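You operate a simulated robot arm through the tools that you are given. There is no shell and no other tool. Be economical: measure what you need, move in short steps, check, and stop when the job is done.

You run a simulated two-armed robot. Do the job below in one go: nothing can be reset, and whatever is moved stays where it is left.

JOB
Pick up the white carton from the top of the grey trolley with one hand, pass it to the other hand and put it on the top of the steel counter. Set down upright: white carton.
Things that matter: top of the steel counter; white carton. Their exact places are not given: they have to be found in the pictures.

The check looks at the end state, three seconds after you hand in, the way a careful person would. Anything else that was tipped, shoved, dropped, spilled or broken makes it a failure.

ROBOT AND FRAMES
Two 7-joint arms with two-finger parallel grippers on one trunk, on a base that drives. Base frame: it is fixed to the floor where the robot stands at the start and does not move with it; the origin is under the middle of the robot, x ahead of it, y to its left, z up. Units: m, degrees, N and s.
The left shoulder is at the start at [0.05, 0.165, 1.03], the right one opposite. With the tool pointing down near the work surface each hand reaches from about 0.1 to 0.68 m from the robot's upright axis, wherever it stands, measured 20 degrees to its own side. Places, roughly: top of the steel counter [-2.7, -1, 0.9]. Payload 3.91 kg a hand.
The tool frame of a hand sits at the grasp point between the pads (the TCP): z along the fingers, y along the line on which they close. The tips reach 0.03 m beyond it. The gripper opens to 0.11 m. The fingers are 0.02 m wide and 0.01 m thick; the gripper's body (0.048 by 0.112 m) begins 0.055 m behind the TCP.
Orientation is that of the tool frame in the base frame, as a unit quaternion [w, x, y, z]. With the fingers straight down and closing along the base's y, the tool's x points along the base's -x, its y along +y and its z along -z.

CONTROLS
- The arms move only by the tool apply_moves. It takes "left_moves", "right_moves" or both (then of equal length, played together; a hand with none holds still); each is a list that holds one entry, the list of rows, each a list of 7 numbers: the turn, a rotation vector about the tool's x, y, z in units of 180 degrees (1.0 is 180 degrees), then the shift along the tool's x, y, z in units of 500 mm (1.0 is 500 mm), then the finger opening in m, from 0 to 0.11. In form: [[[wx, wy, wz, x, y, z, jaw], ...]]. A call has 1 to 12 rows; each row is the pose to reach, as a shift and turn from the pose commanded when the call began, along the tool's axes at that moment. A call with a number of a shift or a turn outside -1 to 1 is refused whole. A row lasts 0.2 s, in which the tool goes at most 0.05 m and 8.6 degrees; a call with a longer step from one row to the next is refused whole, and so is a gripper value outside its range. Where a pose cannot be reached the arm comes as near as it can. A force on the tool above 40 N (or 10 N above the force at the start of the call, whichever is more), or a blocked arm, ends the call early, and 0.2 s more pass. Each finger travels about 0.045 m/s and halts on what it meets, pressing with about 32 N; the grip force reading is that of the motor and also rises with nothing between the fingers. The clock runs only during rows and for 0.2 s after the last one: add rows that repeat a pose to give the fingers time. It gives the time, the measured TCP pose, the force on the tool (base axes), the opening and the grip force at its end, in the units of the frame above (readings bear some noise), with the torque about the TCP (base axes, N m) and any sound that the robot's microphone picked up.
- Cameras (640 x 400 px; columns grow to the right, rows downward): "scene" is now at [0.1193, 0.0028, 1.2002]; the picture's right is [0.03, -1.00, 0.00], its down [-0.58, -0.02, -0.81] and it looks along [0.81, 0.02, -0.58] (base axes); focal length 277 px, centre (320, 200). "left" rides on the left gripper at [0.072, -0.017, -0.103] in its tool frame; the picture's right is [0.23, 0.97, 0.00], its down [-0.76, 0.18, -0.62] and it looks along [-0.61, 0.14, 0.78] (tool axes); focal length 222 px, centre (320, 200). "right" rides on the right gripper at [0.072, 0.017, -0.103] in its tool frame; the picture's right is [-0.23, 0.97, 0.00], its down [-0.76, -0.18, -0.62] and it looks along [-0.61, -0.14, 0.78] (tool axes); focal length 222 px, centre (320, 200).
- capture(camera): a new picture of that camera. It takes no simulated time.
- lift_body(by): slides the trunk up (or, below 0, down) by that many m; the arms and the scene camera ride with it, the base frame stays. It gives what a move gives, with no picture.
- steer(legs): drives the robot by 1 to 6 legs, each [ahead, left, turn to the left] in m, m and degrees, along the robot's own axes; the way and the turn of a leg run together, so that a leg with both is an arc; at most 1.5 m and 180 degrees a leg. The arms and the cameras ride along, it lands a little off, and it stops where it bumps. It gives what a move gives.
- head_to(pan, tilt): turns the head with the scene camera to pan (to the left, within 80 degrees either way) and tilt (down, from -29 to 69), counted from straight ahead of the robot. It gives what a move gives.
- locate(camera, pixels): for up to 12 pixels [column, row] of the newest picture of that camera ("zoom" is the newest enlarged one), the place [x, y, z] in the base frame of the surface seen there, good to about 0.002 m. It takes no simulated time.
- close_up(camera, box): a new picture of the part [left, top, right, bottom] of that camera's present view, enlarged. It takes no simulated time.
- sign_off(): hands the job in; it is judged then, once.

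Go step by step. Measure first, check grasps and placings, and put right what went wrong. The budget is 80 turns and 70 pictures, counting those below and the enlarged ones. Unless the task says otherwise, let go and move clear before handing in, and close with one line.

The tools are called as name(argument=value, ...) on one line, values as JSON. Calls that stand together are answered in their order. apply_moves: Moves the arms, as the interface text tells. Its arguments: {"type":"object","properties":{"left_moves":{"type":"array","items":{"type":"array","items":{"type":"array","items":{"type":"number"}}}},"right_moves":{"type":"array","items":{"type":"array","items":{"type":"array","items":{"type":"number"}}}}},"required":[]} The other tools are called the same way: lift_body (by) slides the trunk up or down; steer (legs) drives the base; head_to (pan, tilt) turns the head that bears the scene camera; capture (camera) takes a picture; locate (camera, pixels) gives the place of the surface under pixels of a picture; close_up (camera, box) takes an enlarged picture of a part of a camera's view; sign_off () hands the job in.

At the start:

```text
t: 0.0
left_position: [0.5094, 0.2105, 0.9248]
left_tcp_rot: [0.0, -0.001, 1.0, 0.0]
left_contact_force: [1.0, -0.1, 0.2]
left_wrist_torque: [-0.04, -0.01, -0.01]
left_gripper_width: 0.1098
left_grasp_force: 0.0
right_position: [0.4958, -0.241, 0.8425]
right_tcp_rot: [0.0, 0.001, 1.0, 0.0]
right_contact_force: [-0.5, 0.0, -1.4]
right_wrist_torque: [-0.03, 0.0, 0.01]
right_gripper_width: 0.1104
right_grasp_force: 0.1
trunk travel left (down, up): [-0.25, 0.253]
robot x, y, heading: [0.001, -0.0023, -0.0]
head pan, tilt: [1.5, 35.5]
```

scene: 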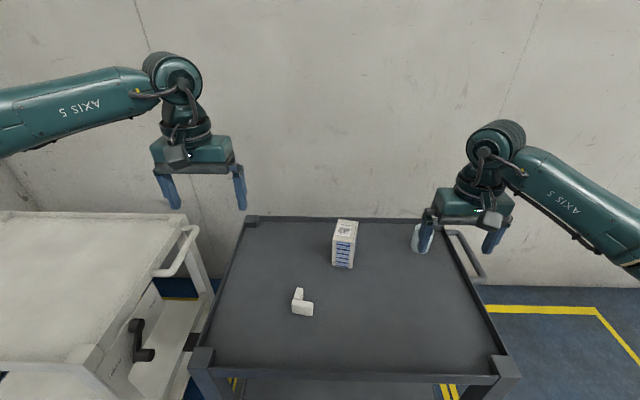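
right: 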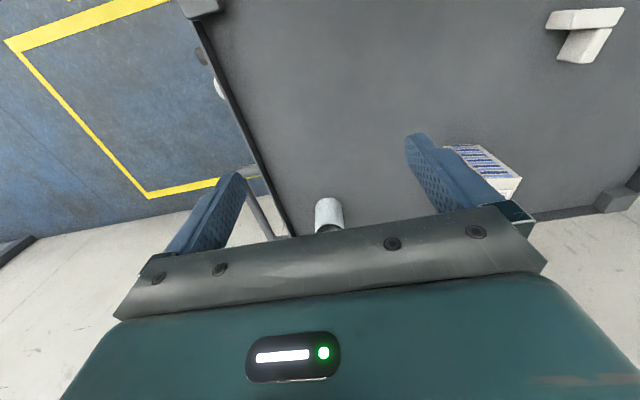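
left: 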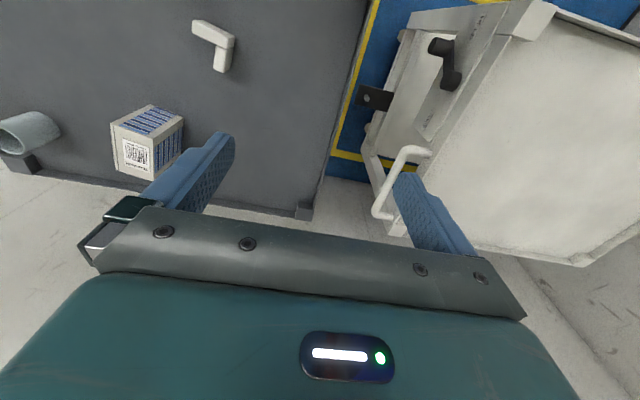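

The scene picture shows the carton near (344,244) on the dark trolley top, with a white bracket near (302,303) and a cylinder near (421,240). I'll enlarge the view and measure the carton.

close_up(camera="scene", box=[270, 200, 430, 300])

locate(camera="scene", pixels=[[338, 222], [356, 222], [334, 238], [354, 241], [334, 264], [351, 267], [345, 275], [302, 308], [421, 240], [250, 222], [440, 222], [350, 340]])

```text
4.00 times, centred on (350, 250) of scene
```

zoom: 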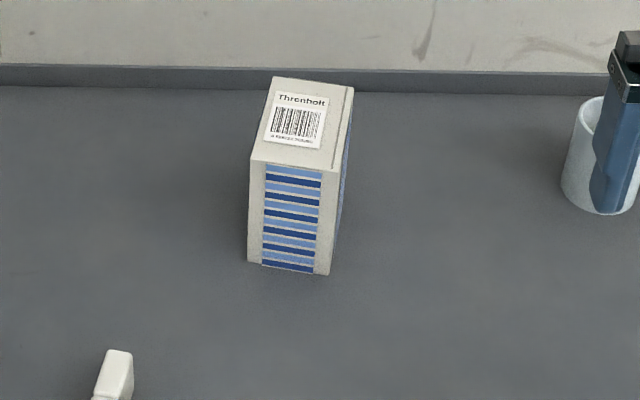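

```text
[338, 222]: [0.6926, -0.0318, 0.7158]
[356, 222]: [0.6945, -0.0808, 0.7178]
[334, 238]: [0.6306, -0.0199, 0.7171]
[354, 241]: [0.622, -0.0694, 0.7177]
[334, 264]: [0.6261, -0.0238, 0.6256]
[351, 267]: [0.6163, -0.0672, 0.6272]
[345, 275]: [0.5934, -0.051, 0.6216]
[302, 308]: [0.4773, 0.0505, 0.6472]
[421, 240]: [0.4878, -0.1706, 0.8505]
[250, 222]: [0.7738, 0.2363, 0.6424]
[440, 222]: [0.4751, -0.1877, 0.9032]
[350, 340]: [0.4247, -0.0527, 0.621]
```

locate(camera="zoom", pixels=[[275, 79], [351, 88], [252, 158], [334, 170], [250, 261], [328, 273], [300, 125], [345, 105], [575, 150], [590, 205], [115, 355]])

```text
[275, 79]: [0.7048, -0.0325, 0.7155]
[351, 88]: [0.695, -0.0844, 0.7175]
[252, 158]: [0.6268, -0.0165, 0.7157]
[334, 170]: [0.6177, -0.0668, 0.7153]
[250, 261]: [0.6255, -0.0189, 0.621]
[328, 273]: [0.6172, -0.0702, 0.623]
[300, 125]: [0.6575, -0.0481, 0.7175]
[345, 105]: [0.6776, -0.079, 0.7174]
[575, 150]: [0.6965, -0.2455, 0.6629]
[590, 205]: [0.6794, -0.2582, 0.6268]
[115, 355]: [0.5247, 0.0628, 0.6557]
```

The carton's top corners give a centre near (0.661, -0.050), long axis about -11°, size 0.052 x 0.079 x 0.096 m, standing on z = 0.621. I'll grip its front half with the left hand, pitched about 60° below horizontal, so its rear half stays free for the right hand to take from above. This call moves the left hand to the pre-grasp pose and shifts the right hand aside.

apply_moves(left_moves=[[[0.002, -0.0208, 0.0075, -0.0183, -0.0613, 0.0363, 0.1], [0.004, -0.0415, 0.0149, -0.0365, -0.1225, 0.0725, 0.1], [0.006, -0.0623, 0.0224, -0.0548, -0.1838, 0.1088, 0.1], [0.008, -0.083, 0.0298, -0.073, -0.245, 0.145, 0.1], [0.01, -0.1038, 0.0373, -0.0913, -0.3063, 0.1813, 0.1], [0.012, -0.1246, 0.0448, -0.1095, -0.3675, 0.2175, 0.1], [0.014, -0.1453, 0.0522, -0.1278, -0.4288, 0.2538, 0.1], [0.016, -0.1661, 0.0597, -0.146, -0.49, 0.29, 0.1], [0.016, -0.1661, 0.0597, -0.146, -0.49, 0.29, 0.1]]], right_moves=[[[0, 0, 0, 0, -0.03, 0, 0.11], [0, 0, 0, 0, -0.06, 0, 0.11], [0, 0, 0, 0, -0.09, 0, 0.11], [0, 0, 0, 0, -0.12, 0, 0.11], [0, 0, 0, 0, -0.15, 0, 0.11], [0, 0, 0, 0, -0.18, 0, 0.11], [0, 0, 0, 0, -0.2, 0, 0.11], [0, 0, 0, 0, -0.2, 0, 0.11], [0, 0, 0, 0, -0.2, 0, 0.11]]])

capture(camera="scene")

capture(camera="left")

```text
t: 2.0
left_position: [0.5837, -0.0331, 0.7819]
left_tcp_rot: [0.258, 0.092, 0.962, -0.025]
left_contact_force: [0.6, 0.6, -0.2]
left_wrist_torque: [-0.03, 0.01, 0.02]
left_gripper_width: 0.0996
left_grasp_force: 0.0
right_position: [0.4964, -0.3414, 0.8409]
right_tcp_rot: [0.0, 0.0, 1.0, -0.001]
right_contact_force: [0.1, 0.5, 0.7]
right_wrist_torque: [-0.02, 0.02, -0.02]
right_gripper_width: 0.1103
right_grasp_force: 0.1
trunk travel left (down, up): [-0.25, 0.253]
robot x, y, heading: [-0.001, -0.0022, 0.2]
head pan, tilt: [1.5, 35.5]
```

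```text
65 pictures are left
```

scene: 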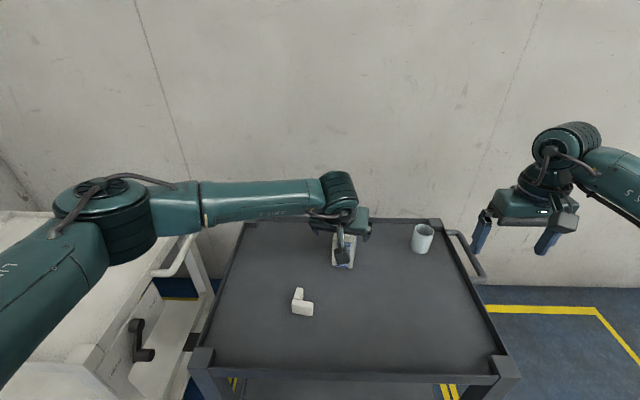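

```text
64 pictures are left
```

left: 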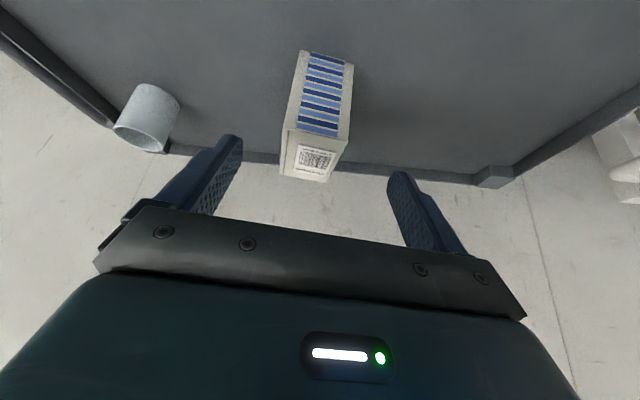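

The left hand is lined up, with the carton central between its fingers (left picture, about (318,130)). I'll advance 0.121 m along the tool axis.

apply_moves(left_moves=[[[0, 0, 0, 0.001, -0.001, 0.05, 0.1], [0, 0, 0, 0.002, -0.002, 0.1, 0.1], [0, 0, 0, 0.003, -0.003, 0.15, 0.1], [0, 0, 0, 0.004, -0.0034, 0.2, 0.1], [0, 0, 0, 0.0044, -0.0034, 0.242, 0.1], [0, 0, 0, 0.0044, -0.0034, 0.242, 0.1]]])

capture(camera="left")

close_up(camera="scene", box=[270, 180, 430, 280])

```text
t: 3.4
left_position: [0.6404, -0.0466, 0.6752]
left_tcp_rot: [0.258, 0.093, 0.961, -0.026]
left_contact_force: [-0.3, 0.2, 1.1]
left_wrist_torque: [0.0, -0.02, -0.01]
left_gripper_width: 0.1001
left_grasp_force: 0.0
right_position: [0.4957, -0.3407, 0.8405]
right_tcp_rot: [-0.001, 0.0, 1.0, -0.001]
right_contact_force: [0.3, 0.8, 0.5]
right_wrist_torque: [-0.02, 0.03, -0.02]
right_gripper_width: 0.11
right_grasp_force: 0.1
trunk travel left (down, up): [-0.25, 0.253]
robot x, y, heading: [-0.0027, 0.0009, 0.1]
head pan, tilt: [1.5, 35.5]
```

```text
63 pictures are left
```

left: 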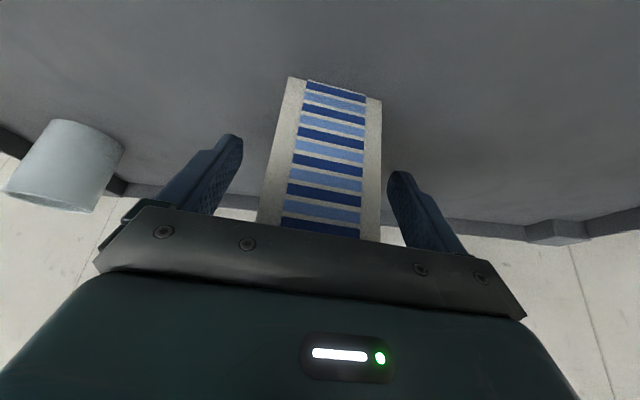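

```text
4.00 times, centred on (350, 230) of scene
```

zoom: 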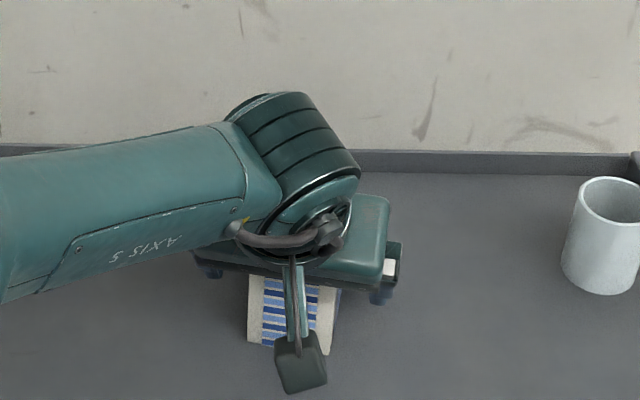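

The carton sits squarely between the fingers, so I'll close on it.

apply_moves(left_moves=[[[0, 0, 0, 0, 0, 0, 0.03], [0, 0, 0, 0, 0, 0, 0.03], [0, 0, 0, 0, 0, 0, 0.03], [0, 0, 0, 0, 0, 0, 0.03], [0, 0, 0, 0, 0, 0, 0.03], [0, 0, 0, 0, 0, 0, 0.03]]])

capture(camera="left")

```text
t: 4.8
left_position: [0.6409, -0.0469, 0.6751]
left_tcp_rot: [0.258, 0.093, 0.961, -0.025]
left_contact_force: [-0.5, -2.3, 0.6]
left_wrist_torque: [-0.22, -0.07, -0.12]
left_gripper_width: 0.0556
left_grasp_force: 32.2
right_position: [0.4962, -0.3409, 0.8425]
right_tcp_rot: [0.0, 0.0, 1.0, 0.0]
right_contact_force: [0.1, 0.3, 0.3]
right_wrist_torque: [-0.01, 0.01, 0.01]
right_gripper_width: 0.1099
right_grasp_force: 0.0
trunk travel left (down, up): [-0.25, 0.253]
robot x, y, heading: [0.0027, -0.0041, 0.2]
head pan, tilt: [1.5, 35.5]
```

```text
61 pictures are left
```

left: 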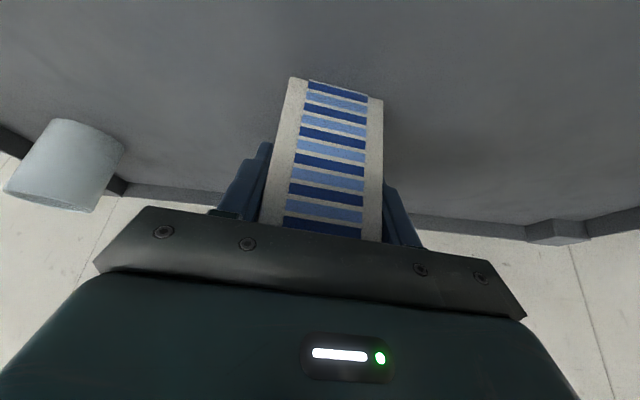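

The grip reads 0.0556 m at 32 N, a firm hold. I'll lift straight up 0.2 m.

apply_moves(left_moves=[[[0, 0, 0, -0.02, 0, -0.0346, 0.03], [0, 0, 0, -0.05, 0, -0.0866, 0.03], [0, 0, 0, -0.08, 0, -0.1386, 0.03], [0, 0, 0, -0.11, 0, -0.1905, 0.03], [0, 0, 0, -0.14, 0, -0.2425, 0.03], [0, 0, 0, -0.17, 0, -0.2944, 0.03], [0, 0, 0, -0.2, 0, -0.3464, 0.03], [0, 0, 0, -0.2, 0, -0.3464, 0.03]]])

capture(camera="scene")

```text
t: 6.6
left_position: [0.6395, -0.045, 0.8746]
left_tcp_rot: [0.257, 0.093, 0.962, -0.025]
left_contact_force: [0.1, -0.6, -4.7]
left_wrist_torque: [0.02, 0.12, 0.0]
left_gripper_width: 0.0559
left_grasp_force: 32.1
right_position: [0.4978, -0.3411, 0.8415]
right_tcp_rot: [0.0, 0.0, 1.0, 0.0]
right_contact_force: [-0.4, 0.3, -0.4]
right_wrist_torque: [0.01, 0.02, 0.01]
right_gripper_width: 0.11
right_grasp_force: 0.0
trunk travel left (down, up): [-0.25, 0.253]
robot x, y, heading: [-0.0029, -0.0036, -0.1]
head pan, tilt: [1.5, 35.5]
```

```text
60 pictures are left
```

scene: 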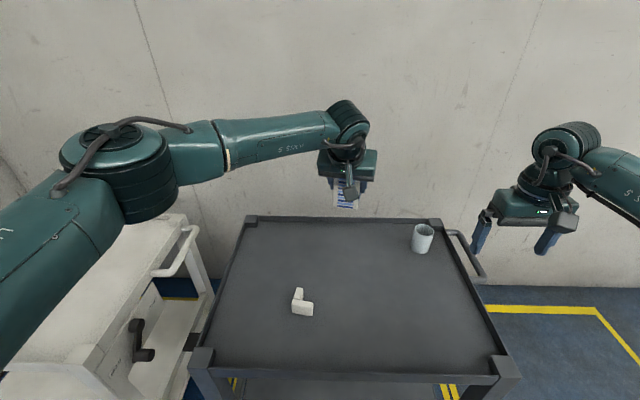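

The carton is held clear of the trolley, with a load of about 5 N. I'll bring it in front of the robot and yaw the left hand 69° to the right, keeping the carton level.

apply_moves(left_moves=[[[0.0192, 0, 0.0332, 0.0292, 0.0028, -0.0169, 0.03], [0.0383, 0, 0.0664, 0.0584, 0.0056, -0.0338, 0.03], [0.0575, 0, 0.0996, 0.0876, 0.0084, -0.0507, 0.03], [0.0767, 0, 0.1328, 0.1168, 0.0112, -0.0676, 0.03], [0.0958, 0, 0.166, 0.146, 0.014, -0.0845, 0.03], [0.115, 0, 0.1992, 0.1752, 0.0168, -0.1014, 0.03], [0.1342, 0, 0.2324, 0.2044, 0.0196, -0.1183, 0.03], [0.1534, 0, 0.2656, 0.2336, 0.0224, -0.1352, 0.03], [0.1725, 0, 0.2988, 0.2628, 0.0252, -0.1521, 0.03], [0.1917, 0, 0.332, 0.292, 0.028, -0.169, 0.03], [0.1917, 0, 0.332, 0.292, 0.028, -0.169, 0.03]]])

capture(camera="scene")

```text
t: 9.0
left_position: [0.4334, 0.016, 0.9075]
left_tcp_rot: [0.192, 0.504, 0.811, -0.227]
left_contact_force: [-0.9, 0.5, -2.5]
left_wrist_torque: [0.07, -0.01, 0.0]
left_gripper_width: 0.0557
left_grasp_force: 32.5
left hand out of reach, approached as far as the arm can: row 8, 9, 10, 11
right_position: [0.4955, -0.338, 0.8436]
right_tcp_rot: [0.002, 0.0, 1.0, -0.001]
right_contact_force: [-0.3, 0.4, 0.8]
right_wrist_torque: [-0.08, -0.01, 0.01]
right_gripper_width: 0.1098
right_grasp_force: 0.0
trunk travel left (down, up): [-0.25, 0.253]
robot x, y, heading: [0.0006, -0.0018, -0.3]
head pan, tilt: [1.5, 35.5]
```

```text
59 pictures are left
```

scene: 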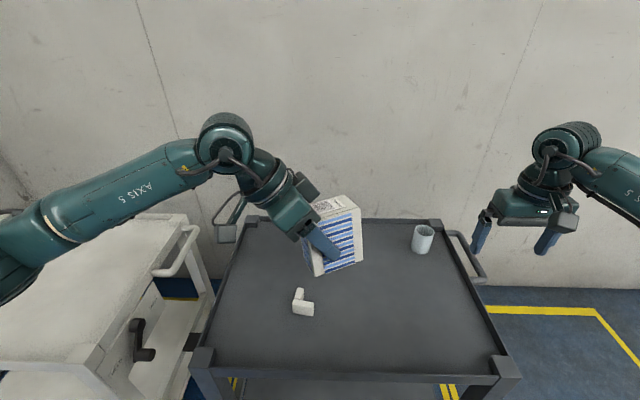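

The last rows were out of reach, so the carton is tilted about 10° (wrist limit). I'll yaw back 28° at this place and read the pose.

apply_moves(left_moves=[[[-0.0195, 0, -0.0337, 0, 0, 0, 0.03], [-0.0389, 0, -0.0674, 0, 0, 0, 0.03], [-0.0584, 0, -0.101, 0, 0, 0, 0.03], [-0.0778, 0, -0.1347, 0, 0, 0, 0.03], [-0.0778, 0, -0.1347, 0, 0, 0, 0.03]]])

capture(camera="scene")

```text
t: 10.2
left_position: [0.4333, 0.0152, 0.9059]
left_tcp_rot: [0.198, 0.296, 0.92, -0.162]
left_contact_force: [0.6, -0.4, -4.2]
left_wrist_torque: [0.08, 0.08, 0.03]
left_gripper_width: 0.056
left_grasp_force: 32.1
right_position: [0.4971, -0.3405, 0.8411]
right_tcp_rot: [-0.001, 0.0, 1.0, 0.0]
right_contact_force: [0.7, -0.9, 0.9]
right_wrist_torque: [-0.01, -0.03, 0.04]
right_gripper_width: 0.1102
right_grasp_force: 0.0
trunk travel left (down, up): [-0.25, 0.253]
robot x, y, heading: [-0.0031, -0.0015, -0.2]
head pan, tilt: [1.5, 35.5]
```

```text
58 pictures are left
```

scene: 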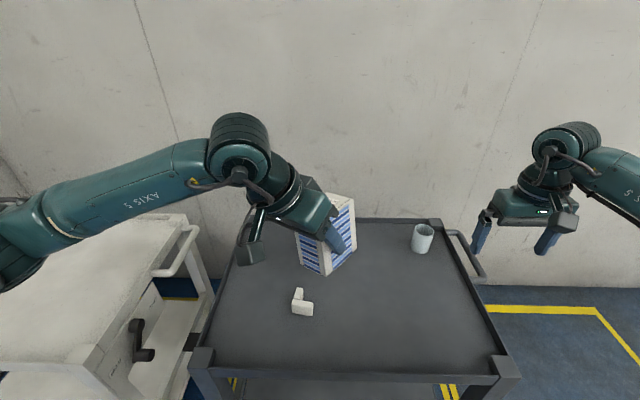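

The carton moved back with the commanded pose equal to the reached one. It is still tilted about 10°, so I'll apply a corrective turn that levels it at a heading of -45°.

apply_moves(left_moves=[[[-0.0109, -0.0027, 0.0202, 0, 0, 0, 0.03], [-0.0217, -0.0055, 0.0403, 0, 0, 0, 0.03], [-0.0326, -0.0082, 0.0605, 0, 0, 0, 0.03], [-0.0326, -0.0082, 0.0605, 0, 0, 0, 0.03]]])

close_up(camera="scene", box=[240, 170, 400, 270])

```text
t: 11.2
left_position: [0.4324, 0.0142, 0.9076]
left_tcp_rot: [0.238, 0.37, 0.893, -0.098]
left_contact_force: [0.2, 0.3, -4.1]
left_wrist_torque: [0.08, 0.09, -0.01]
left_gripper_width: 0.0558
left_grasp_force: 32.4
right_position: [0.4957, -0.3415, 0.8408]
right_tcp_rot: [-0.001, 0.0, 1.0, 0.0]
right_contact_force: [0.7, 0.2, 0.6]
right_wrist_torque: [0.05, -0.01, 0.03]
right_gripper_width: 0.1099
right_grasp_force: 0.1
trunk travel left (down, up): [-0.25, 0.253]
robot x, y, heading: [0.0014, 0.0011, -0.1]
head pan, tilt: [1.5, 35.5]
```

```text
4.00 times, centred on (320, 220) of scene
```

zoom: 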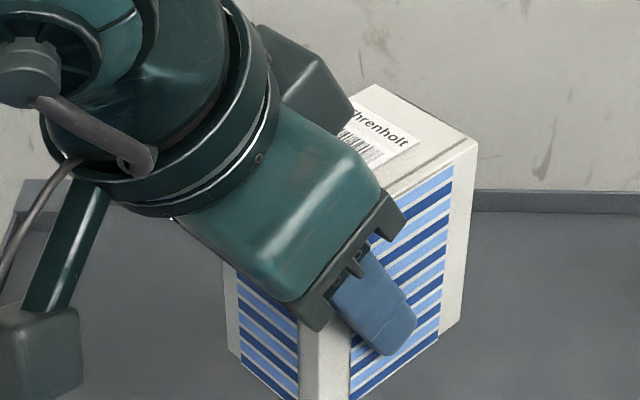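

The carton is level again, with its top rear half free. I'll measure the visible carton corners and the dark block on the left gripper.

locate(camera="zoom", pixels=[[376, 87], [476, 142], [462, 148], [440, 325], [404, 190], [420, 125], [350, 110], [300, 50], [270, 40], [400, 340], [375, 185], [310, 150]])

capture(camera="right")

```text
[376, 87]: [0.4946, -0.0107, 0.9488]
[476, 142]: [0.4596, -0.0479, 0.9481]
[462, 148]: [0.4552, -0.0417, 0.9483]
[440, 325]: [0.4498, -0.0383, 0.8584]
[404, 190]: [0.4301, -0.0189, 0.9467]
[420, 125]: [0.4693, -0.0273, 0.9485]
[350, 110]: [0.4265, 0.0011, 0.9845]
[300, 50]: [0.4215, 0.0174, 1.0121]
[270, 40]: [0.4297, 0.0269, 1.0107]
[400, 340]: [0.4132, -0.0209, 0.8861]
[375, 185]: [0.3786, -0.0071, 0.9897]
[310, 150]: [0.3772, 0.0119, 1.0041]
```

```text
56 pictures are left
```

right: 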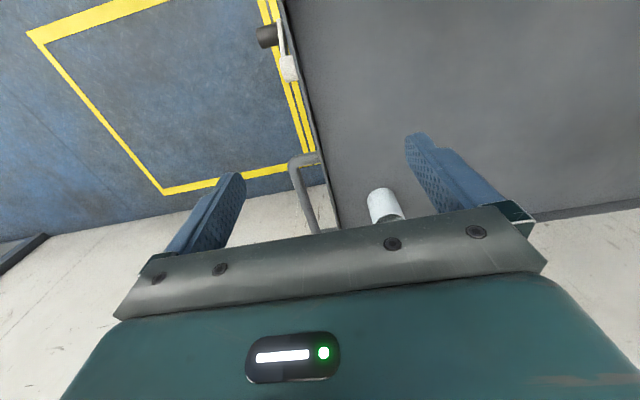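

The carton's top is at z = 0.9485, centred near (0.448, -0.002) with heading about -44°. I'll raise and turn the right hand at a safe distance. It will come from the far right side, tilted 30° away from the left hand.

apply_moves(right_moves=[[[-0.008, 0.0198, 0.0298, -0.0036, 0.0229, -0.0498, 0.1], [-0.016, 0.0396, 0.0597, -0.0072, 0.0458, -0.0995, 0.1], [-0.024, 0.0593, 0.0895, -0.0107, 0.0686, -0.1493, 0.1], [-0.032, 0.0791, 0.1194, -0.0143, 0.0915, -0.199, 0.1], [-0.0399, 0.0989, 0.1492, -0.0179, 0.1144, -0.2488, 0.1], [-0.0479, 0.1187, 0.179, -0.0215, 0.1373, -0.2985, 0.1], [-0.0559, 0.1384, 0.2089, -0.025, 0.1601, -0.3483, 0.1], [-0.0639, 0.1582, 0.2387, -0.0286, 0.183, -0.398, 0.1], [-0.0639, 0.1582, 0.2387, -0.0286, 0.183, -0.398, 0.1]]])

capture(camera="scene")

```text
t: 13.2
left_position: [0.4326, 0.0154, 0.9067]
left_tcp_rot: [0.238, 0.37, 0.893, -0.099]
left_contact_force: [0.0, 0.3, -4.2]
left_wrist_torque: [0.05, 0.04, 0.0]
left_gripper_width: 0.0559
left_grasp_force: 31.8
right_position: [0.5104, -0.2499, 1.0425]
right_tcp_rot: [-0.24, 0.363, 0.895, 0.097]
right_contact_force: [0.5, 0.7, 0.1]
right_wrist_torque: [-0.02, 0.01, 0.02]
right_gripper_width: 0.1001
right_grasp_force: 0.2
trunk travel left (down, up): [-0.25, 0.253]
robot x, y, heading: [0.0004, 0.0011, 0.2]
head pan, tilt: [1.5, 35.5]
```

```text
55 pictures are left
```

scene: 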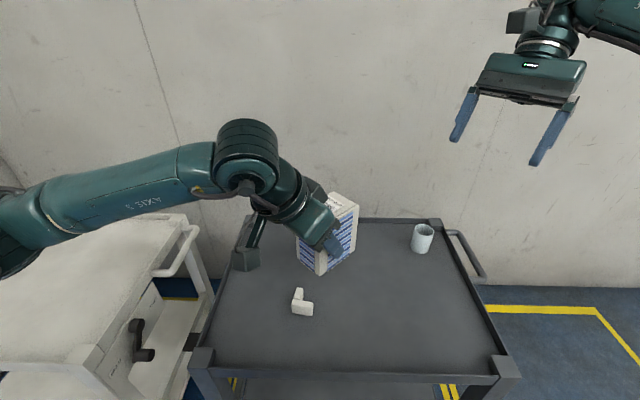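

The right hand reached the orientation cleanly. I'll slide it over to its pre-grasp above the carton's free end.

apply_moves(right_moves=[[[0, 0, 0, 0.0364, 0.0451, 0.0229, 0.1], [0, 0, 0, 0.0728, 0.0903, 0.0458, 0.1], [0, 0, 0, 0.1092, 0.1354, 0.0687, 0.1], [0, 0, 0, 0.1456, 0.1805, 0.0916, 0.1], [0, 0, 0, 0.182, 0.2257, 0.1145, 0.1], [0, 0, 0, 0.2184, 0.2708, 0.1374, 0.1], [0, 0, 0, 0.2184, 0.2708, 0.1374, 0.1]]])

capture(camera="scene")

capture(camera="right")

```text
t: 14.8
left_position: [0.4323, 0.0144, 0.9067]
left_tcp_rot: [0.239, 0.368, 0.893, -0.098]
left_contact_force: [0.2, 0.3, -4.7]
left_wrist_torque: [0.04, 0.04, -0.03]
left_gripper_width: 0.0559
left_grasp_force: 31.8
right_position: [0.5128, -0.0619, 1.0359]
right_tcp_rot: [-0.24, 0.362, 0.895, 0.098]
right_contact_force: [0.2, -0.3, -0.8]
right_wrist_torque: [-0.01, 0.0, -0.01]
right_gripper_width: 0.0999
right_grasp_force: 0.1
trunk travel left (down, up): [-0.25, 0.253]
robot x, y, heading: [0.0007, 0.0001, 0.1]
head pan, tilt: [1.5, 35.5]
```

```text
54 pictures are left
```

scene: 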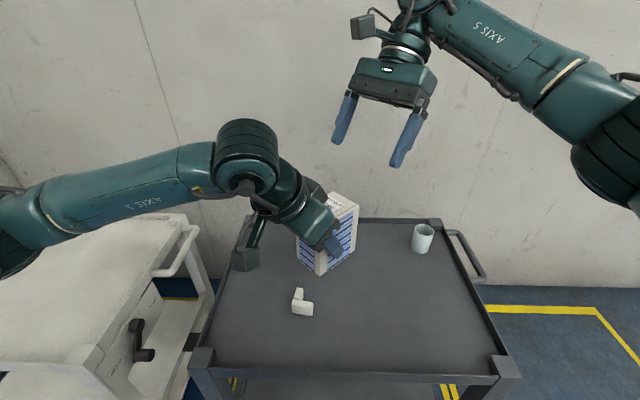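

```text
53 pictures are left
```

right: 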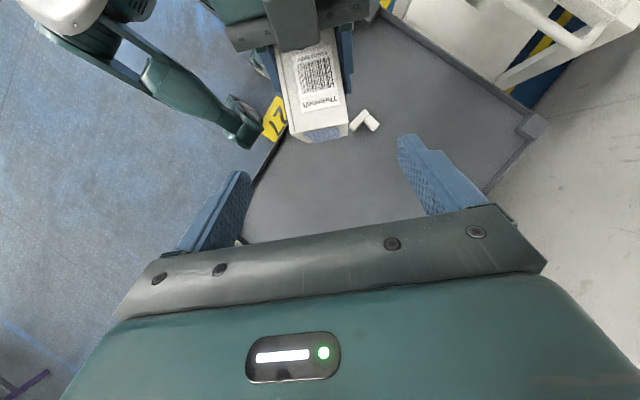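

The right camera sees the carton's top at about (315,95), between the fingers, and the left hand well behind. I'll refine the carton's place from this view.

close_up(camera="right", box=[240, 20, 400, 160])

locate(camera="right", pixels=[[292, 128], [345, 120], [318, 110], [285, 90], [340, 75]])

```text
2.86 times, centred on (320, 90) of right
```

zoom: 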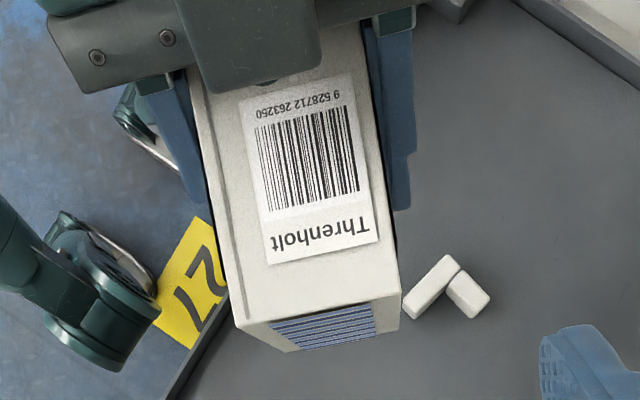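

```text
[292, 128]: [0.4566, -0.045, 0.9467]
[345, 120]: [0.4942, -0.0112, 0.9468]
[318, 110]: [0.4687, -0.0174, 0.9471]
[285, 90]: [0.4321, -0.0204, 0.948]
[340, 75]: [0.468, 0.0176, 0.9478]
```

The measurements agree. I'll advance along the right tool axis to the grasp point.

apply_moves(right_moves=[[[0, 0, 0, 0, -0.001, 0.04, 0.1], [0, 0, 0, 0, -0.002, 0.08, 0.1], [0, 0, 0, 0, -0.003, 0.12, 0.1], [0, 0, 0, 0, -0.003, 0.16, 0.1], [0, 0, 0, 0, -0.003, 0.2, 0.1], [0, 0, 0, 0, -0.003, 0.237, 0.1], [0, 0, 0, 0, -0.003, 0.237, 0.1]]])

close_up(camera="scene", box=[240, 120, 440, 270])

capture(camera="right")

```text
t: 16.4
left_position: [0.433, 0.0156, 0.9069]
left_tcp_rot: [0.239, 0.37, 0.893, -0.099]
left_contact_force: [-0.3, 0.3, -3.9]
left_wrist_torque: [0.1, 0.05, 0.02]
left_gripper_width: 0.0561
left_grasp_force: 32.2
right_position: [0.4673, -0.0221, 0.9312]
right_tcp_rot: [-0.24, 0.362, 0.896, 0.097]
right_contact_force: [-0.1, -0.6, -0.1]
right_wrist_torque: [0.0, 0.02, 0.01]
right_gripper_width: 0.0999
right_grasp_force: 0.0
trunk travel left (down, up): [-0.25, 0.253]
robot x, y, heading: [-0.0031, 0.0018, 0.0]
head pan, tilt: [1.5, 35.5]
```

```text
2.67 times, centred on (340, 195) of scene
```

zoom: 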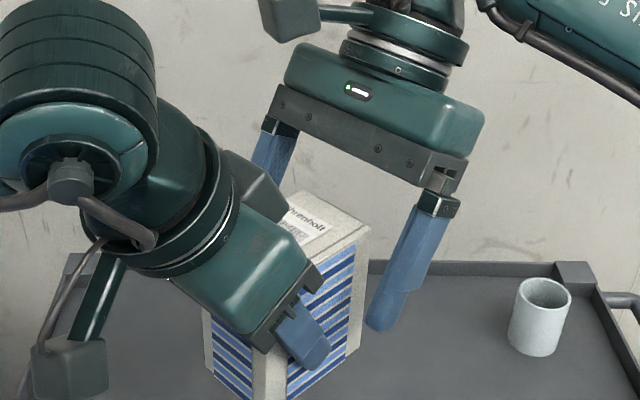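

```text
50 pictures are left
```

right: 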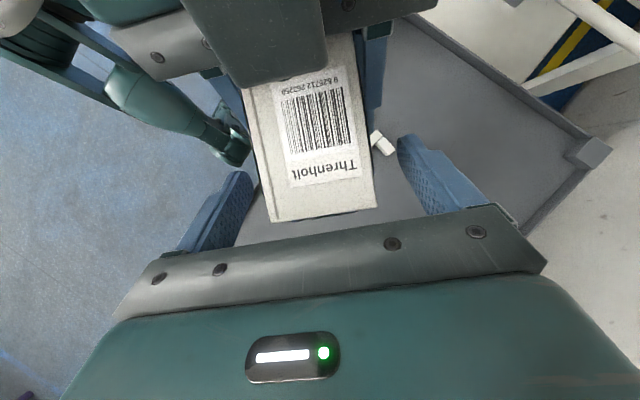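

The right fingers straddle the carton's free end without touching the left hand. I'll close the right hand.

apply_moves(right_moves=[[[0, 0, 0, 0, 0, 0, 0.07], [0, 0, 0, 0, 0, 0, 0.06], [0, 0, 0, 0, 0, 0, 0.03], [0, 0, 0, 0, 0, 0, 0.03], [0, 0, 0, 0, 0, 0, 0.03], [0, 0, 0, 0, 0, 0, 0.03], [0, 0, 0, 0, 0, 0, 0.03]]])

capture(camera="right")

```text
t: 18.0
left_position: [0.4315, 0.0144, 0.9064]
left_tcp_rot: [0.239, 0.37, 0.892, -0.1]
left_contact_force: [-5.7, -4.2, -1.7]
left_wrist_torque: [-0.36, 0.23, 0.3]
left_gripper_width: 0.0562
left_grasp_force: 32.1
right_position: [0.4694, -0.0207, 0.9323]
right_tcp_rot: [-0.24, 0.363, 0.895, 0.097]
right_contact_force: [5.5, 3.8, 0.3]
right_wrist_torque: [0.43, -0.39, -0.67]
right_gripper_width: 0.0562
right_grasp_force: 31.8
trunk travel left (down, up): [-0.25, 0.253]
robot x, y, heading: [0.0048, 0.0012, 0.1]
head pan, tilt: [1.5, 35.5]
```

```text
49 pictures are left
```

right: 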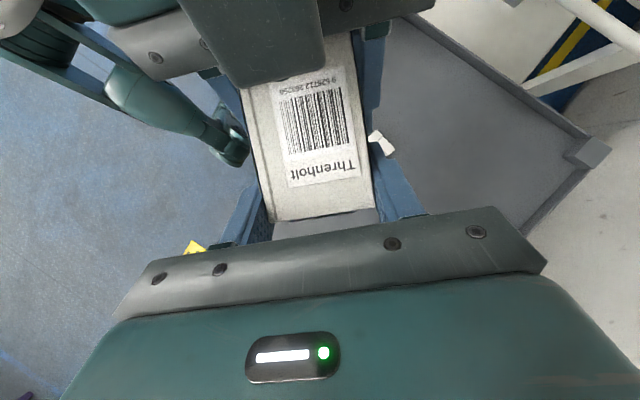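

Both hands now hold it (0.0562 m and about 32 N each). I'll open the left hand, then draw it back along its own axis.

apply_moves(left_moves=[[[0, 0, 0, 0, 0, 0, 0.07], [0, 0, 0, 0, 0, 0, 0.09], [0, 0, 0, 0, 0, 0, 0.09], [0, 0, 0, 0, 0, 0, 0.09], [0, 0, 0, 0, 0, -0.03, 0.09], [0, 0, 0, 0, 0, -0.07, 0.09], [0, 0, 0, 0, 0, -0.12, 0.09], [0, 0, 0, 0, 0, -0.17, 0.09], [0, 0, 0, 0, 0, -0.22, 0.09], [0, 0, 0, 0, 0, -0.27, 0.09], [0, 0, 0, 0, 0, -0.27, 0.09]]])

capture(camera="scene")

capture(camera="right")

```text
t: 20.4
left_position: [0.3839, 0.0615, 1.0249]
left_tcp_rot: [0.238, 0.369, 0.893, -0.098]
left_contact_force: [-0.3, -0.2, 0.8]
left_wrist_torque: [0.03, 0.01, 0.0]
left_gripper_width: 0.0896
left_grasp_force: 0.1
right_position: [0.4689, -0.0216, 0.9319]
right_tcp_rot: [-0.24, 0.362, 0.896, 0.097]
right_contact_force: [0.2, 0.8, 0.2]
right_wrist_torque: [-0.06, -0.11, 0.01]
right_gripper_width: 0.0561
right_grasp_force: 32.3
trunk travel left (down, up): [-0.25, 0.253]
robot x, y, heading: [-0.0026, -0.0037, 0.4]
head pan, tilt: [1.5, 35.5]
```

```text
48 pictures are left
```

scene: 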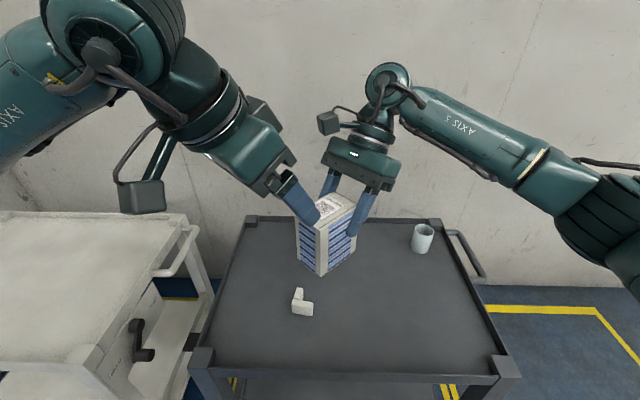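

```text
47 pictures are left
```

right: 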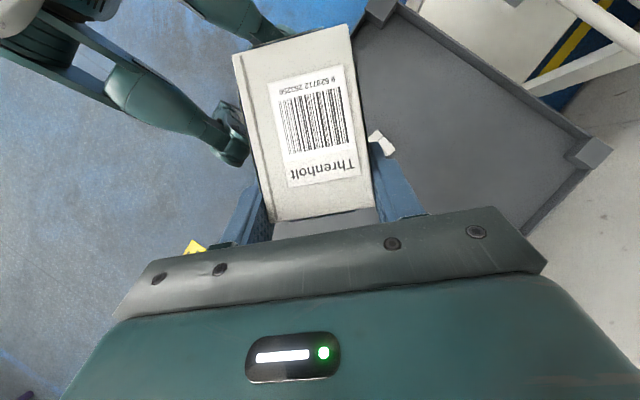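

The right hand holds the carton firmly and upright. I'll draw the left hand away to the left, raise the trunk, and then look around for the way to the counter.

apply_moves(left_moves=[[[0, 0, 0, 0.042, 0.0354, -0.033, 0.09], [0, 0, 0, 0.084, 0.0708, -0.066, 0.09], [0, 0, 0, 0.126, 0.106, -0.099, 0.09], [0, 0, 0, 0.168, 0.1415, -0.132, 0.09], [0, 0, 0, 0.21, 0.177, -0.165, 0.09], [0, 0, 0, 0.253, 0.212, -0.198, 0.09], [0, 0, 0, 0.295, 0.248, -0.231, 0.09], [0, 0, 0, 0.337, 0.283, -0.264, 0.09]]])

lift_body(by=0.2)

head_to(pan=-78, tilt=25)

capture(camera="scene")

head_to(pan=78, tilt=25)

capture(camera="scene")

```text
t: 22.2
left_position: [0.3349, 0.3106, 1.0521]
left_tcp_rot: [0.238, 0.37, 0.893, -0.099]
left_contact_force: [0.2, 0.6, 0.4]
left_wrist_torque: [0.0, 0.01, -0.02]
left_gripper_width: 0.0898
left_grasp_force: 0.1
right_position: [0.4675, -0.0209, 0.9314]
right_tcp_rot: [-0.241, 0.361, 0.896, 0.096]
right_contact_force: [0.8, 0.3, -0.5]
right_wrist_torque: [-0.06, -0.05, 0.0]
right_gripper_width: 0.0558
right_grasp_force: 32.1
trunk travel left (down, up): [-0.25, 0.253]
robot x, y, heading: [-0.0007, -0.0001, -0.0]
head pan, tilt: [1.5, 35.5]
```

```text
t: 24.4
left_position: [0.3351, 0.3117, 1.254]
left_tcp_rot: [0.239, 0.37, 0.892, -0.1]
left_contact_force: [-0.1, 0.6, -0.5]
left_wrist_torque: [0.02, 0.03, -0.01]
left_gripper_width: 0.09
left_grasp_force: 0.0
right_position: [0.4684, -0.0222, 1.1325]
right_tcp_rot: [-0.239, 0.363, 0.895, 0.097]
right_contact_force: [0.6, -0.8, -4.3]
right_wrist_torque: [-0.06, -0.13, -0.01]
right_gripper_width: 0.0561
right_grasp_force: 32.1
trunk travel left (down, up): [-0.45, 0.053]
robot x, y, heading: [-0.0002, -0.0016, -0.3]
head pan, tilt: [1.5, 35.5]
```

```text
t: 25.9
left_position: [0.3352, 0.3111, 1.2534]
left_tcp_rot: [0.239, 0.37, 0.892, -0.099]
left_contact_force: [0.6, 0.5, -0.4]
left_wrist_torque: [0.01, -0.01, 0.01]
left_gripper_width: 0.0899
left_grasp_force: 0.1
right_position: [0.4673, -0.0217, 1.1314]
right_tcp_rot: [-0.239, 0.362, 0.896, 0.097]
right_contact_force: [-0.3, -1.0, -4.1]
right_wrist_torque: [-0.06, -0.1, 0.03]
right_gripper_width: 0.0557
right_grasp_force: 31.6
trunk travel left (down, up): [-0.45, 0.053]
robot x, y, heading: [-0.0039, -0.0016, -0.1]
head pan, tilt: [-78.0, 25.0]
```

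```text
46 pictures are left
```

scene: 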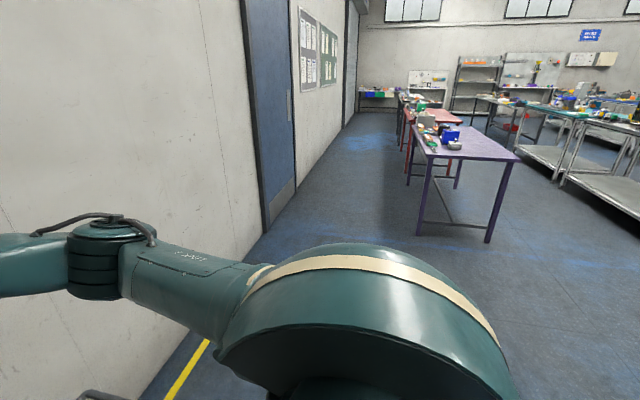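

```text
t: 28.3
left_position: [0.3342, 0.3113, 1.2547]
left_tcp_rot: [0.239, 0.37, 0.892, -0.099]
left_contact_force: [-0.3, 0.6, -0.3]
left_wrist_torque: [-0.01, 0.01, -0.03]
left_gripper_width: 0.0902
left_grasp_force: 0.0
right_position: [0.4678, -0.0217, 1.1316]
right_tcp_rot: [-0.24, 0.361, 0.896, 0.097]
right_contact_force: [-0.3, -0.4, -4.6]
right_wrist_torque: [-0.13, -0.1, -0.04]
right_gripper_width: 0.0556
right_grasp_force: 32.1
trunk travel left (down, up): [-0.45, 0.053]
robot x, y, heading: [-0.0001, -0.0033, -0.1]
head pan, tilt: [78.0, 25.0]
```

```text
45 pictures are left
```

scene: 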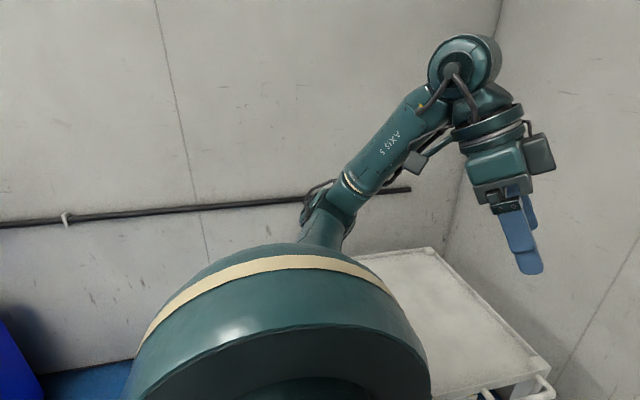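

The view to the right (pan -78) shows open floor with tables further off; the counter must be behind to the right. I'll back off a little, turn right, and look.

steer(legs=[[-0.2, 0, 0], [0, 0, -90]])

head_to(pan=-50, tilt=25)

capture(camera="scene")

head_to(pan=0, tilt=25)

capture(camera="scene")

```text
t: 33.8
left_position: [0.0996, -0.3443, 1.2541]
left_tcp_rot: [0.096, 0.898, 0.357, -0.241]
left_contact_force: [-0.3, -0.6, 0.9]
left_wrist_torque: [-0.01, 0.02, 0.01]
left_gripper_width: 0.09
left_grasp_force: 0.1
right_position: [-0.2362, -0.4674, 1.1319]
right_tcp_rot: [-0.097, 0.895, 0.364, 0.24]
right_contact_force: [-0.2, -0.4, -4.0]
right_wrist_torque: [-0.06, 0.08, 0.02]
right_gripper_width: 0.0559
right_grasp_force: 32.2
trunk travel left (down, up): [-0.45, 0.053]
robot x, y, heading: [-0.2007, 0.001, -91.6]
head pan, tilt: [78.0, 25.0]
```

```text
t: 35.9
left_position: [0.1, -0.3441, 1.254]
left_tcp_rot: [0.096, 0.898, 0.356, -0.24]
left_contact_force: [0.3, -0.1, 0.1]
left_wrist_torque: [0.02, -0.01, -0.01]
left_gripper_width: 0.09
left_grasp_force: 0.0
right_position: [-0.2367, -0.4676, 1.1318]
right_tcp_rot: [-0.098, 0.895, 0.364, 0.24]
right_contact_force: [-0.7, 0.1, -4.1]
right_wrist_torque: [-0.08, 0.06, 0.02]
right_gripper_width: 0.056
right_grasp_force: 32.2
trunk travel left (down, up): [-0.45, 0.053]
robot x, y, heading: [-0.2003, 0.0011, -91.7]
head pan, tilt: [-50.0, 25.0]
```

```text
44 pictures are left
```

scene: 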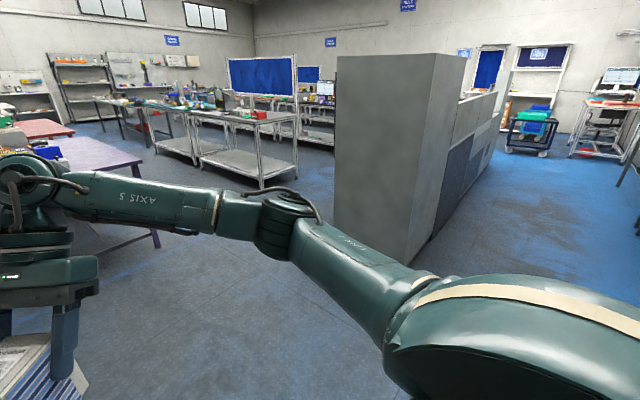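

```text
t: 37.1
left_position: [0.1003, -0.344, 1.2547]
left_tcp_rot: [0.095, 0.898, 0.356, -0.241]
left_contact_force: [-0.2, -0.2, -0.6]
left_wrist_torque: [0.0, 0.0, 0.01]
left_gripper_width: 0.0899
left_grasp_force: 0.0
right_position: [-0.2356, -0.4659, 1.1313]
right_tcp_rot: [-0.098, 0.895, 0.364, 0.24]
right_contact_force: [-0.9, 0.4, -3.8]
right_wrist_torque: [-0.08, 0.08, 0.01]
right_gripper_width: 0.0559
right_grasp_force: 32.2
trunk travel left (down, up): [-0.45, 0.053]
robot x, y, heading: [-0.2016, -0.0014, -91.7]
head pan, tilt: [0.0, 25.0]
```

```text
43 pictures are left
```

scene: 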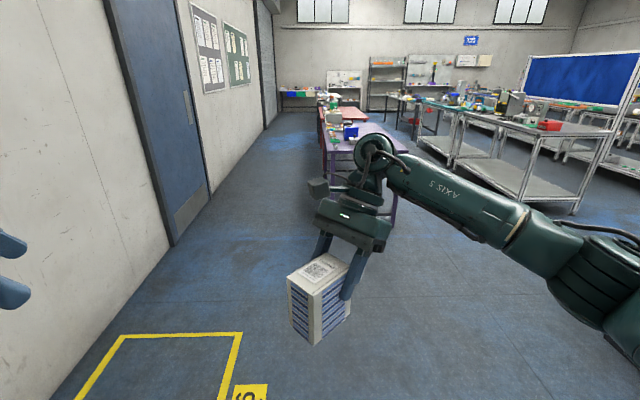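

The given counter place lies along about -159°, which is around column 405 of the pan -50 view, where a tall grey block stands. I'll turn the head there and measure.

head_to(pan=-65, tilt=15)

capture(camera="scene")

```text
t: 38.4
left_position: [0.1002, -0.3437, 1.2544]
left_tcp_rot: [0.095, 0.898, 0.356, -0.24]
left_contact_force: [-0.2, 0.2, 0.3]
left_wrist_torque: [-0.01, 0.01, 0.01]
left_gripper_width: 0.09
left_grasp_force: 0.0
right_position: [-0.2378, -0.4673, 1.1313]
right_tcp_rot: [-0.098, 0.894, 0.365, 0.239]
right_contact_force: [-0.2, -0.6, -4.3]
right_wrist_torque: [-0.1, 0.12, -0.04]
right_gripper_width: 0.056
right_grasp_force: 31.9
trunk travel left (down, up): [-0.45, 0.053]
robot x, y, heading: [-0.2018, 0.001, -91.7]
head pan, tilt: [-65.0, 15.0]
```

```text
42 pictures are left
```

scene: 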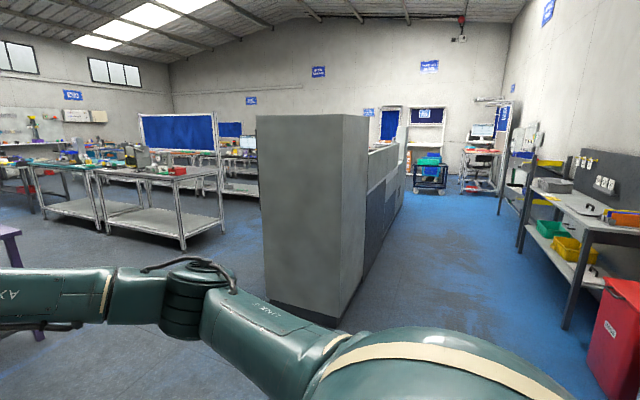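

locate(camera="scene", pixels=[[265, 150], [343, 150], [368, 150], [268, 295], [338, 315], [385, 155], [403, 150], [376, 180], [395, 185], [180, 176], [560, 215], [440, 220]])

close_up(camera="scene", box=[320, 100, 480, 250])

```text
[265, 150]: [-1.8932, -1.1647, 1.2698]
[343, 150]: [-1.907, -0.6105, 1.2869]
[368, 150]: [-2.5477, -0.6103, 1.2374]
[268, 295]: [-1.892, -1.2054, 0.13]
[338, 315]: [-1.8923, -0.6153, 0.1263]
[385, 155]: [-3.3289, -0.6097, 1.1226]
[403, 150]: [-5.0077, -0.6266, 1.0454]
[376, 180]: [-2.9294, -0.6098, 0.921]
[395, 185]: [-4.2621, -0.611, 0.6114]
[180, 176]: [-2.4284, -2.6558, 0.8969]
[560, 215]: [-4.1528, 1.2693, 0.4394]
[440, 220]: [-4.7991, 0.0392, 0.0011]
```

```text
2.67 times, centred on (400, 175) of scene
```

zoom: 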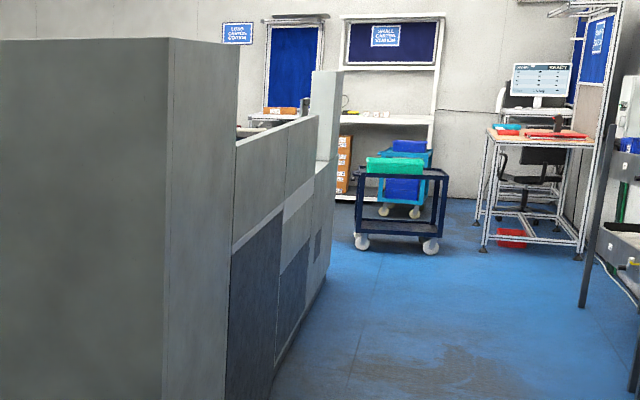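

The tall grey unit (front corner (-1.89, -0.61)) carries a partition at y ≈ -0.61 that rises to about z 1.2. The counter top at z 0.9 should therefore be open from the -y side. I'll drive part way around and look.

steer(legs=[[0.9, 0, 0], [0, 0, -60]])

head_to(pan=0, tilt=22)

capture(camera="scene")

head_to(pan=55, tilt=25)

capture(camera="scene")

```text
t: 45.8
left_position: [-0.3702, -1.327, 1.2549]
left_tcp_rot: [-0.037, 0.956, -0.138, -0.256]
left_contact_force: [-0.1, 0.4, 0.2]
left_wrist_torque: [-0.01, 0.01, 0.02]
left_gripper_width: 0.0902
left_grasp_force: 0.1
right_position: [-0.6447, -1.098, 1.1312]
right_tcp_rot: [0.035, 0.957, -0.129, 0.256]
right_contact_force: [-0.1, 0.8, -4.2]
right_wrist_torque: [0.04, 0.09, -0.01]
right_gripper_width: 0.0559
right_grasp_force: 31.8
trunk travel left (down, up): [-0.45, 0.053]
robot x, y, heading: [-0.2228, -0.8931, -151.2]
head pan, tilt: [-65.0, 15.0]
```

```text
t: 47.1
left_position: [-0.3696, -1.326, 1.2529]
left_tcp_rot: [-0.038, 0.956, -0.138, -0.256]
left_contact_force: [0.3, 0.1, -0.1]
left_wrist_torque: [0.05, -0.03, -0.01]
left_gripper_width: 0.0902
left_grasp_force: 0.0
right_position: [-0.6449, -1.0979, 1.1311]
right_tcp_rot: [0.035, 0.957, -0.129, 0.256]
right_contact_force: [0.1, 0.8, -4.3]
right_wrist_torque: [-0.01, 0.1, -0.04]
right_gripper_width: 0.0559
right_grasp_force: 32.3
trunk travel left (down, up): [-0.45, 0.053]
robot x, y, heading: [-0.2204, -0.8931, -151.3]
head pan, tilt: [0.0, 22.0]
```

```text
40 pictures are left
```

scene: 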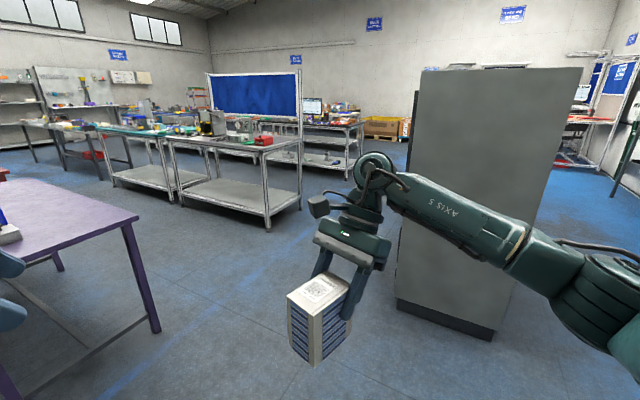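

```text
t: 48.4
left_position: [-0.3693, -1.3255, 1.2542]
left_tcp_rot: [-0.037, 0.956, -0.138, -0.256]
left_contact_force: [-0.6, 0.1, 0.2]
left_wrist_torque: [-0.03, 0.0, 0.0]
left_gripper_width: 0.0897
left_grasp_force: 0.1
right_position: [-0.6462, -1.0974, 1.1307]
right_tcp_rot: [0.034, 0.957, -0.129, 0.257]
right_contact_force: [-0.5, -0.2, -4.7]
right_wrist_torque: [0.03, 0.1, 0.02]
right_gripper_width: 0.0561
right_grasp_force: 31.9
trunk travel left (down, up): [-0.45, 0.053]
robot x, y, heading: [-0.2249, -0.8923, -151.4]
head pan, tilt: [55.0, 25.0]
```

```text
39 pictures are left
```

scene: 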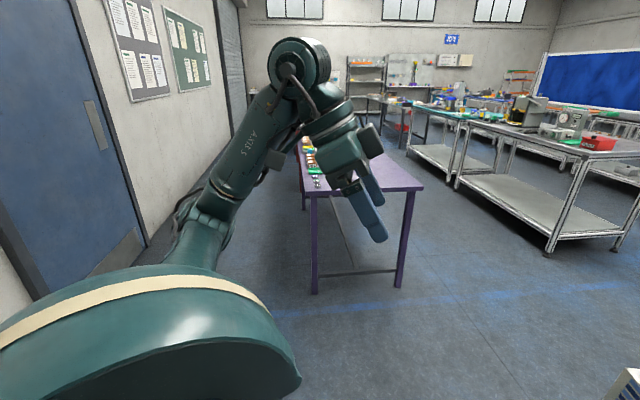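

I need the position of the purple table's corner and the steel table's edge for a safe drive.

locate(camera="scene", pixels=[[421, 187], [312, 193], [398, 285], [314, 292], [548, 252], [625, 152], [500, 260]])

```text
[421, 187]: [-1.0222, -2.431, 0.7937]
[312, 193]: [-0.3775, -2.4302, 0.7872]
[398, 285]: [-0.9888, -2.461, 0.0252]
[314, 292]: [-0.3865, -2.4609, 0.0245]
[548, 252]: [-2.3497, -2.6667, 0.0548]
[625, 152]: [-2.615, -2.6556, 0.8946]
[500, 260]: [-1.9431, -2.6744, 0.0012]
```

The aisle runs between y ≈ -1.2 (grey unit) and y ≈ -2.43 (purple table). I'll drive to its mouth and face along -x.

steer(legs=[[1.269, 0.283, 0], [0, 0, -28.5]])

head_to(pan=-25, tilt=20)

capture(camera="scene")

```text
t: 56.4
left_position: [-1.5506, -2.0421, 1.2542]
left_tcp_rot: [-0.102, 0.888, -0.38, -0.238]
left_contact_force: [0.1, -0.3, 0.1]
left_wrist_torque: [-0.02, 0.01, 0.01]
left_gripper_width: 0.0898
left_grasp_force: 0.0
right_position: [-1.6738, -1.7048, 1.1305]
right_tcp_rot: [0.1, 0.891, -0.372, 0.239]
right_contact_force: [1.1, 0.4, -3.1]
right_wrist_torque: [0.1, 0.11, 0.01]
right_gripper_width: 0.0558
right_grasp_force: 31.9
trunk travel left (down, up): [-0.45, 0.053]
robot x, y, heading: [-1.2105, -1.7372, 178.5]
head pan, tilt: [55.0, 25.0]
```

```text
t: 57.9
left_position: [-1.5502, -2.0419, 1.2557]
left_tcp_rot: [-0.102, 0.887, -0.382, -0.237]
left_contact_force: [1.1, 0.7, 0.4]
left_wrist_torque: [0.03, 0.04, 0.0]
left_gripper_width: 0.0898
left_grasp_force: 0.1
right_position: [-1.6743, -1.7054, 1.1317]
right_tcp_rot: [0.1, 0.891, -0.373, 0.239]
right_contact_force: [0.2, 0.6, -4.2]
right_wrist_torque: [0.13, 0.09, -0.02]
right_gripper_width: 0.056
right_grasp_force: 31.5
trunk travel left (down, up): [-0.45, 0.053]
robot x, y, heading: [-1.21, -1.7393, 178.6]
head pan, tilt: [-25.0, 20.0]
```

```text
38 pictures are left
```

scene: 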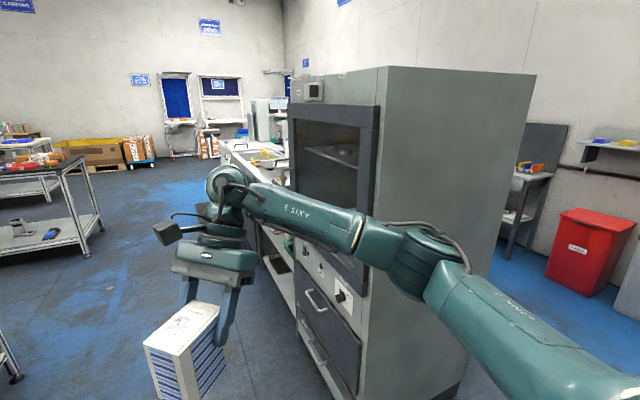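

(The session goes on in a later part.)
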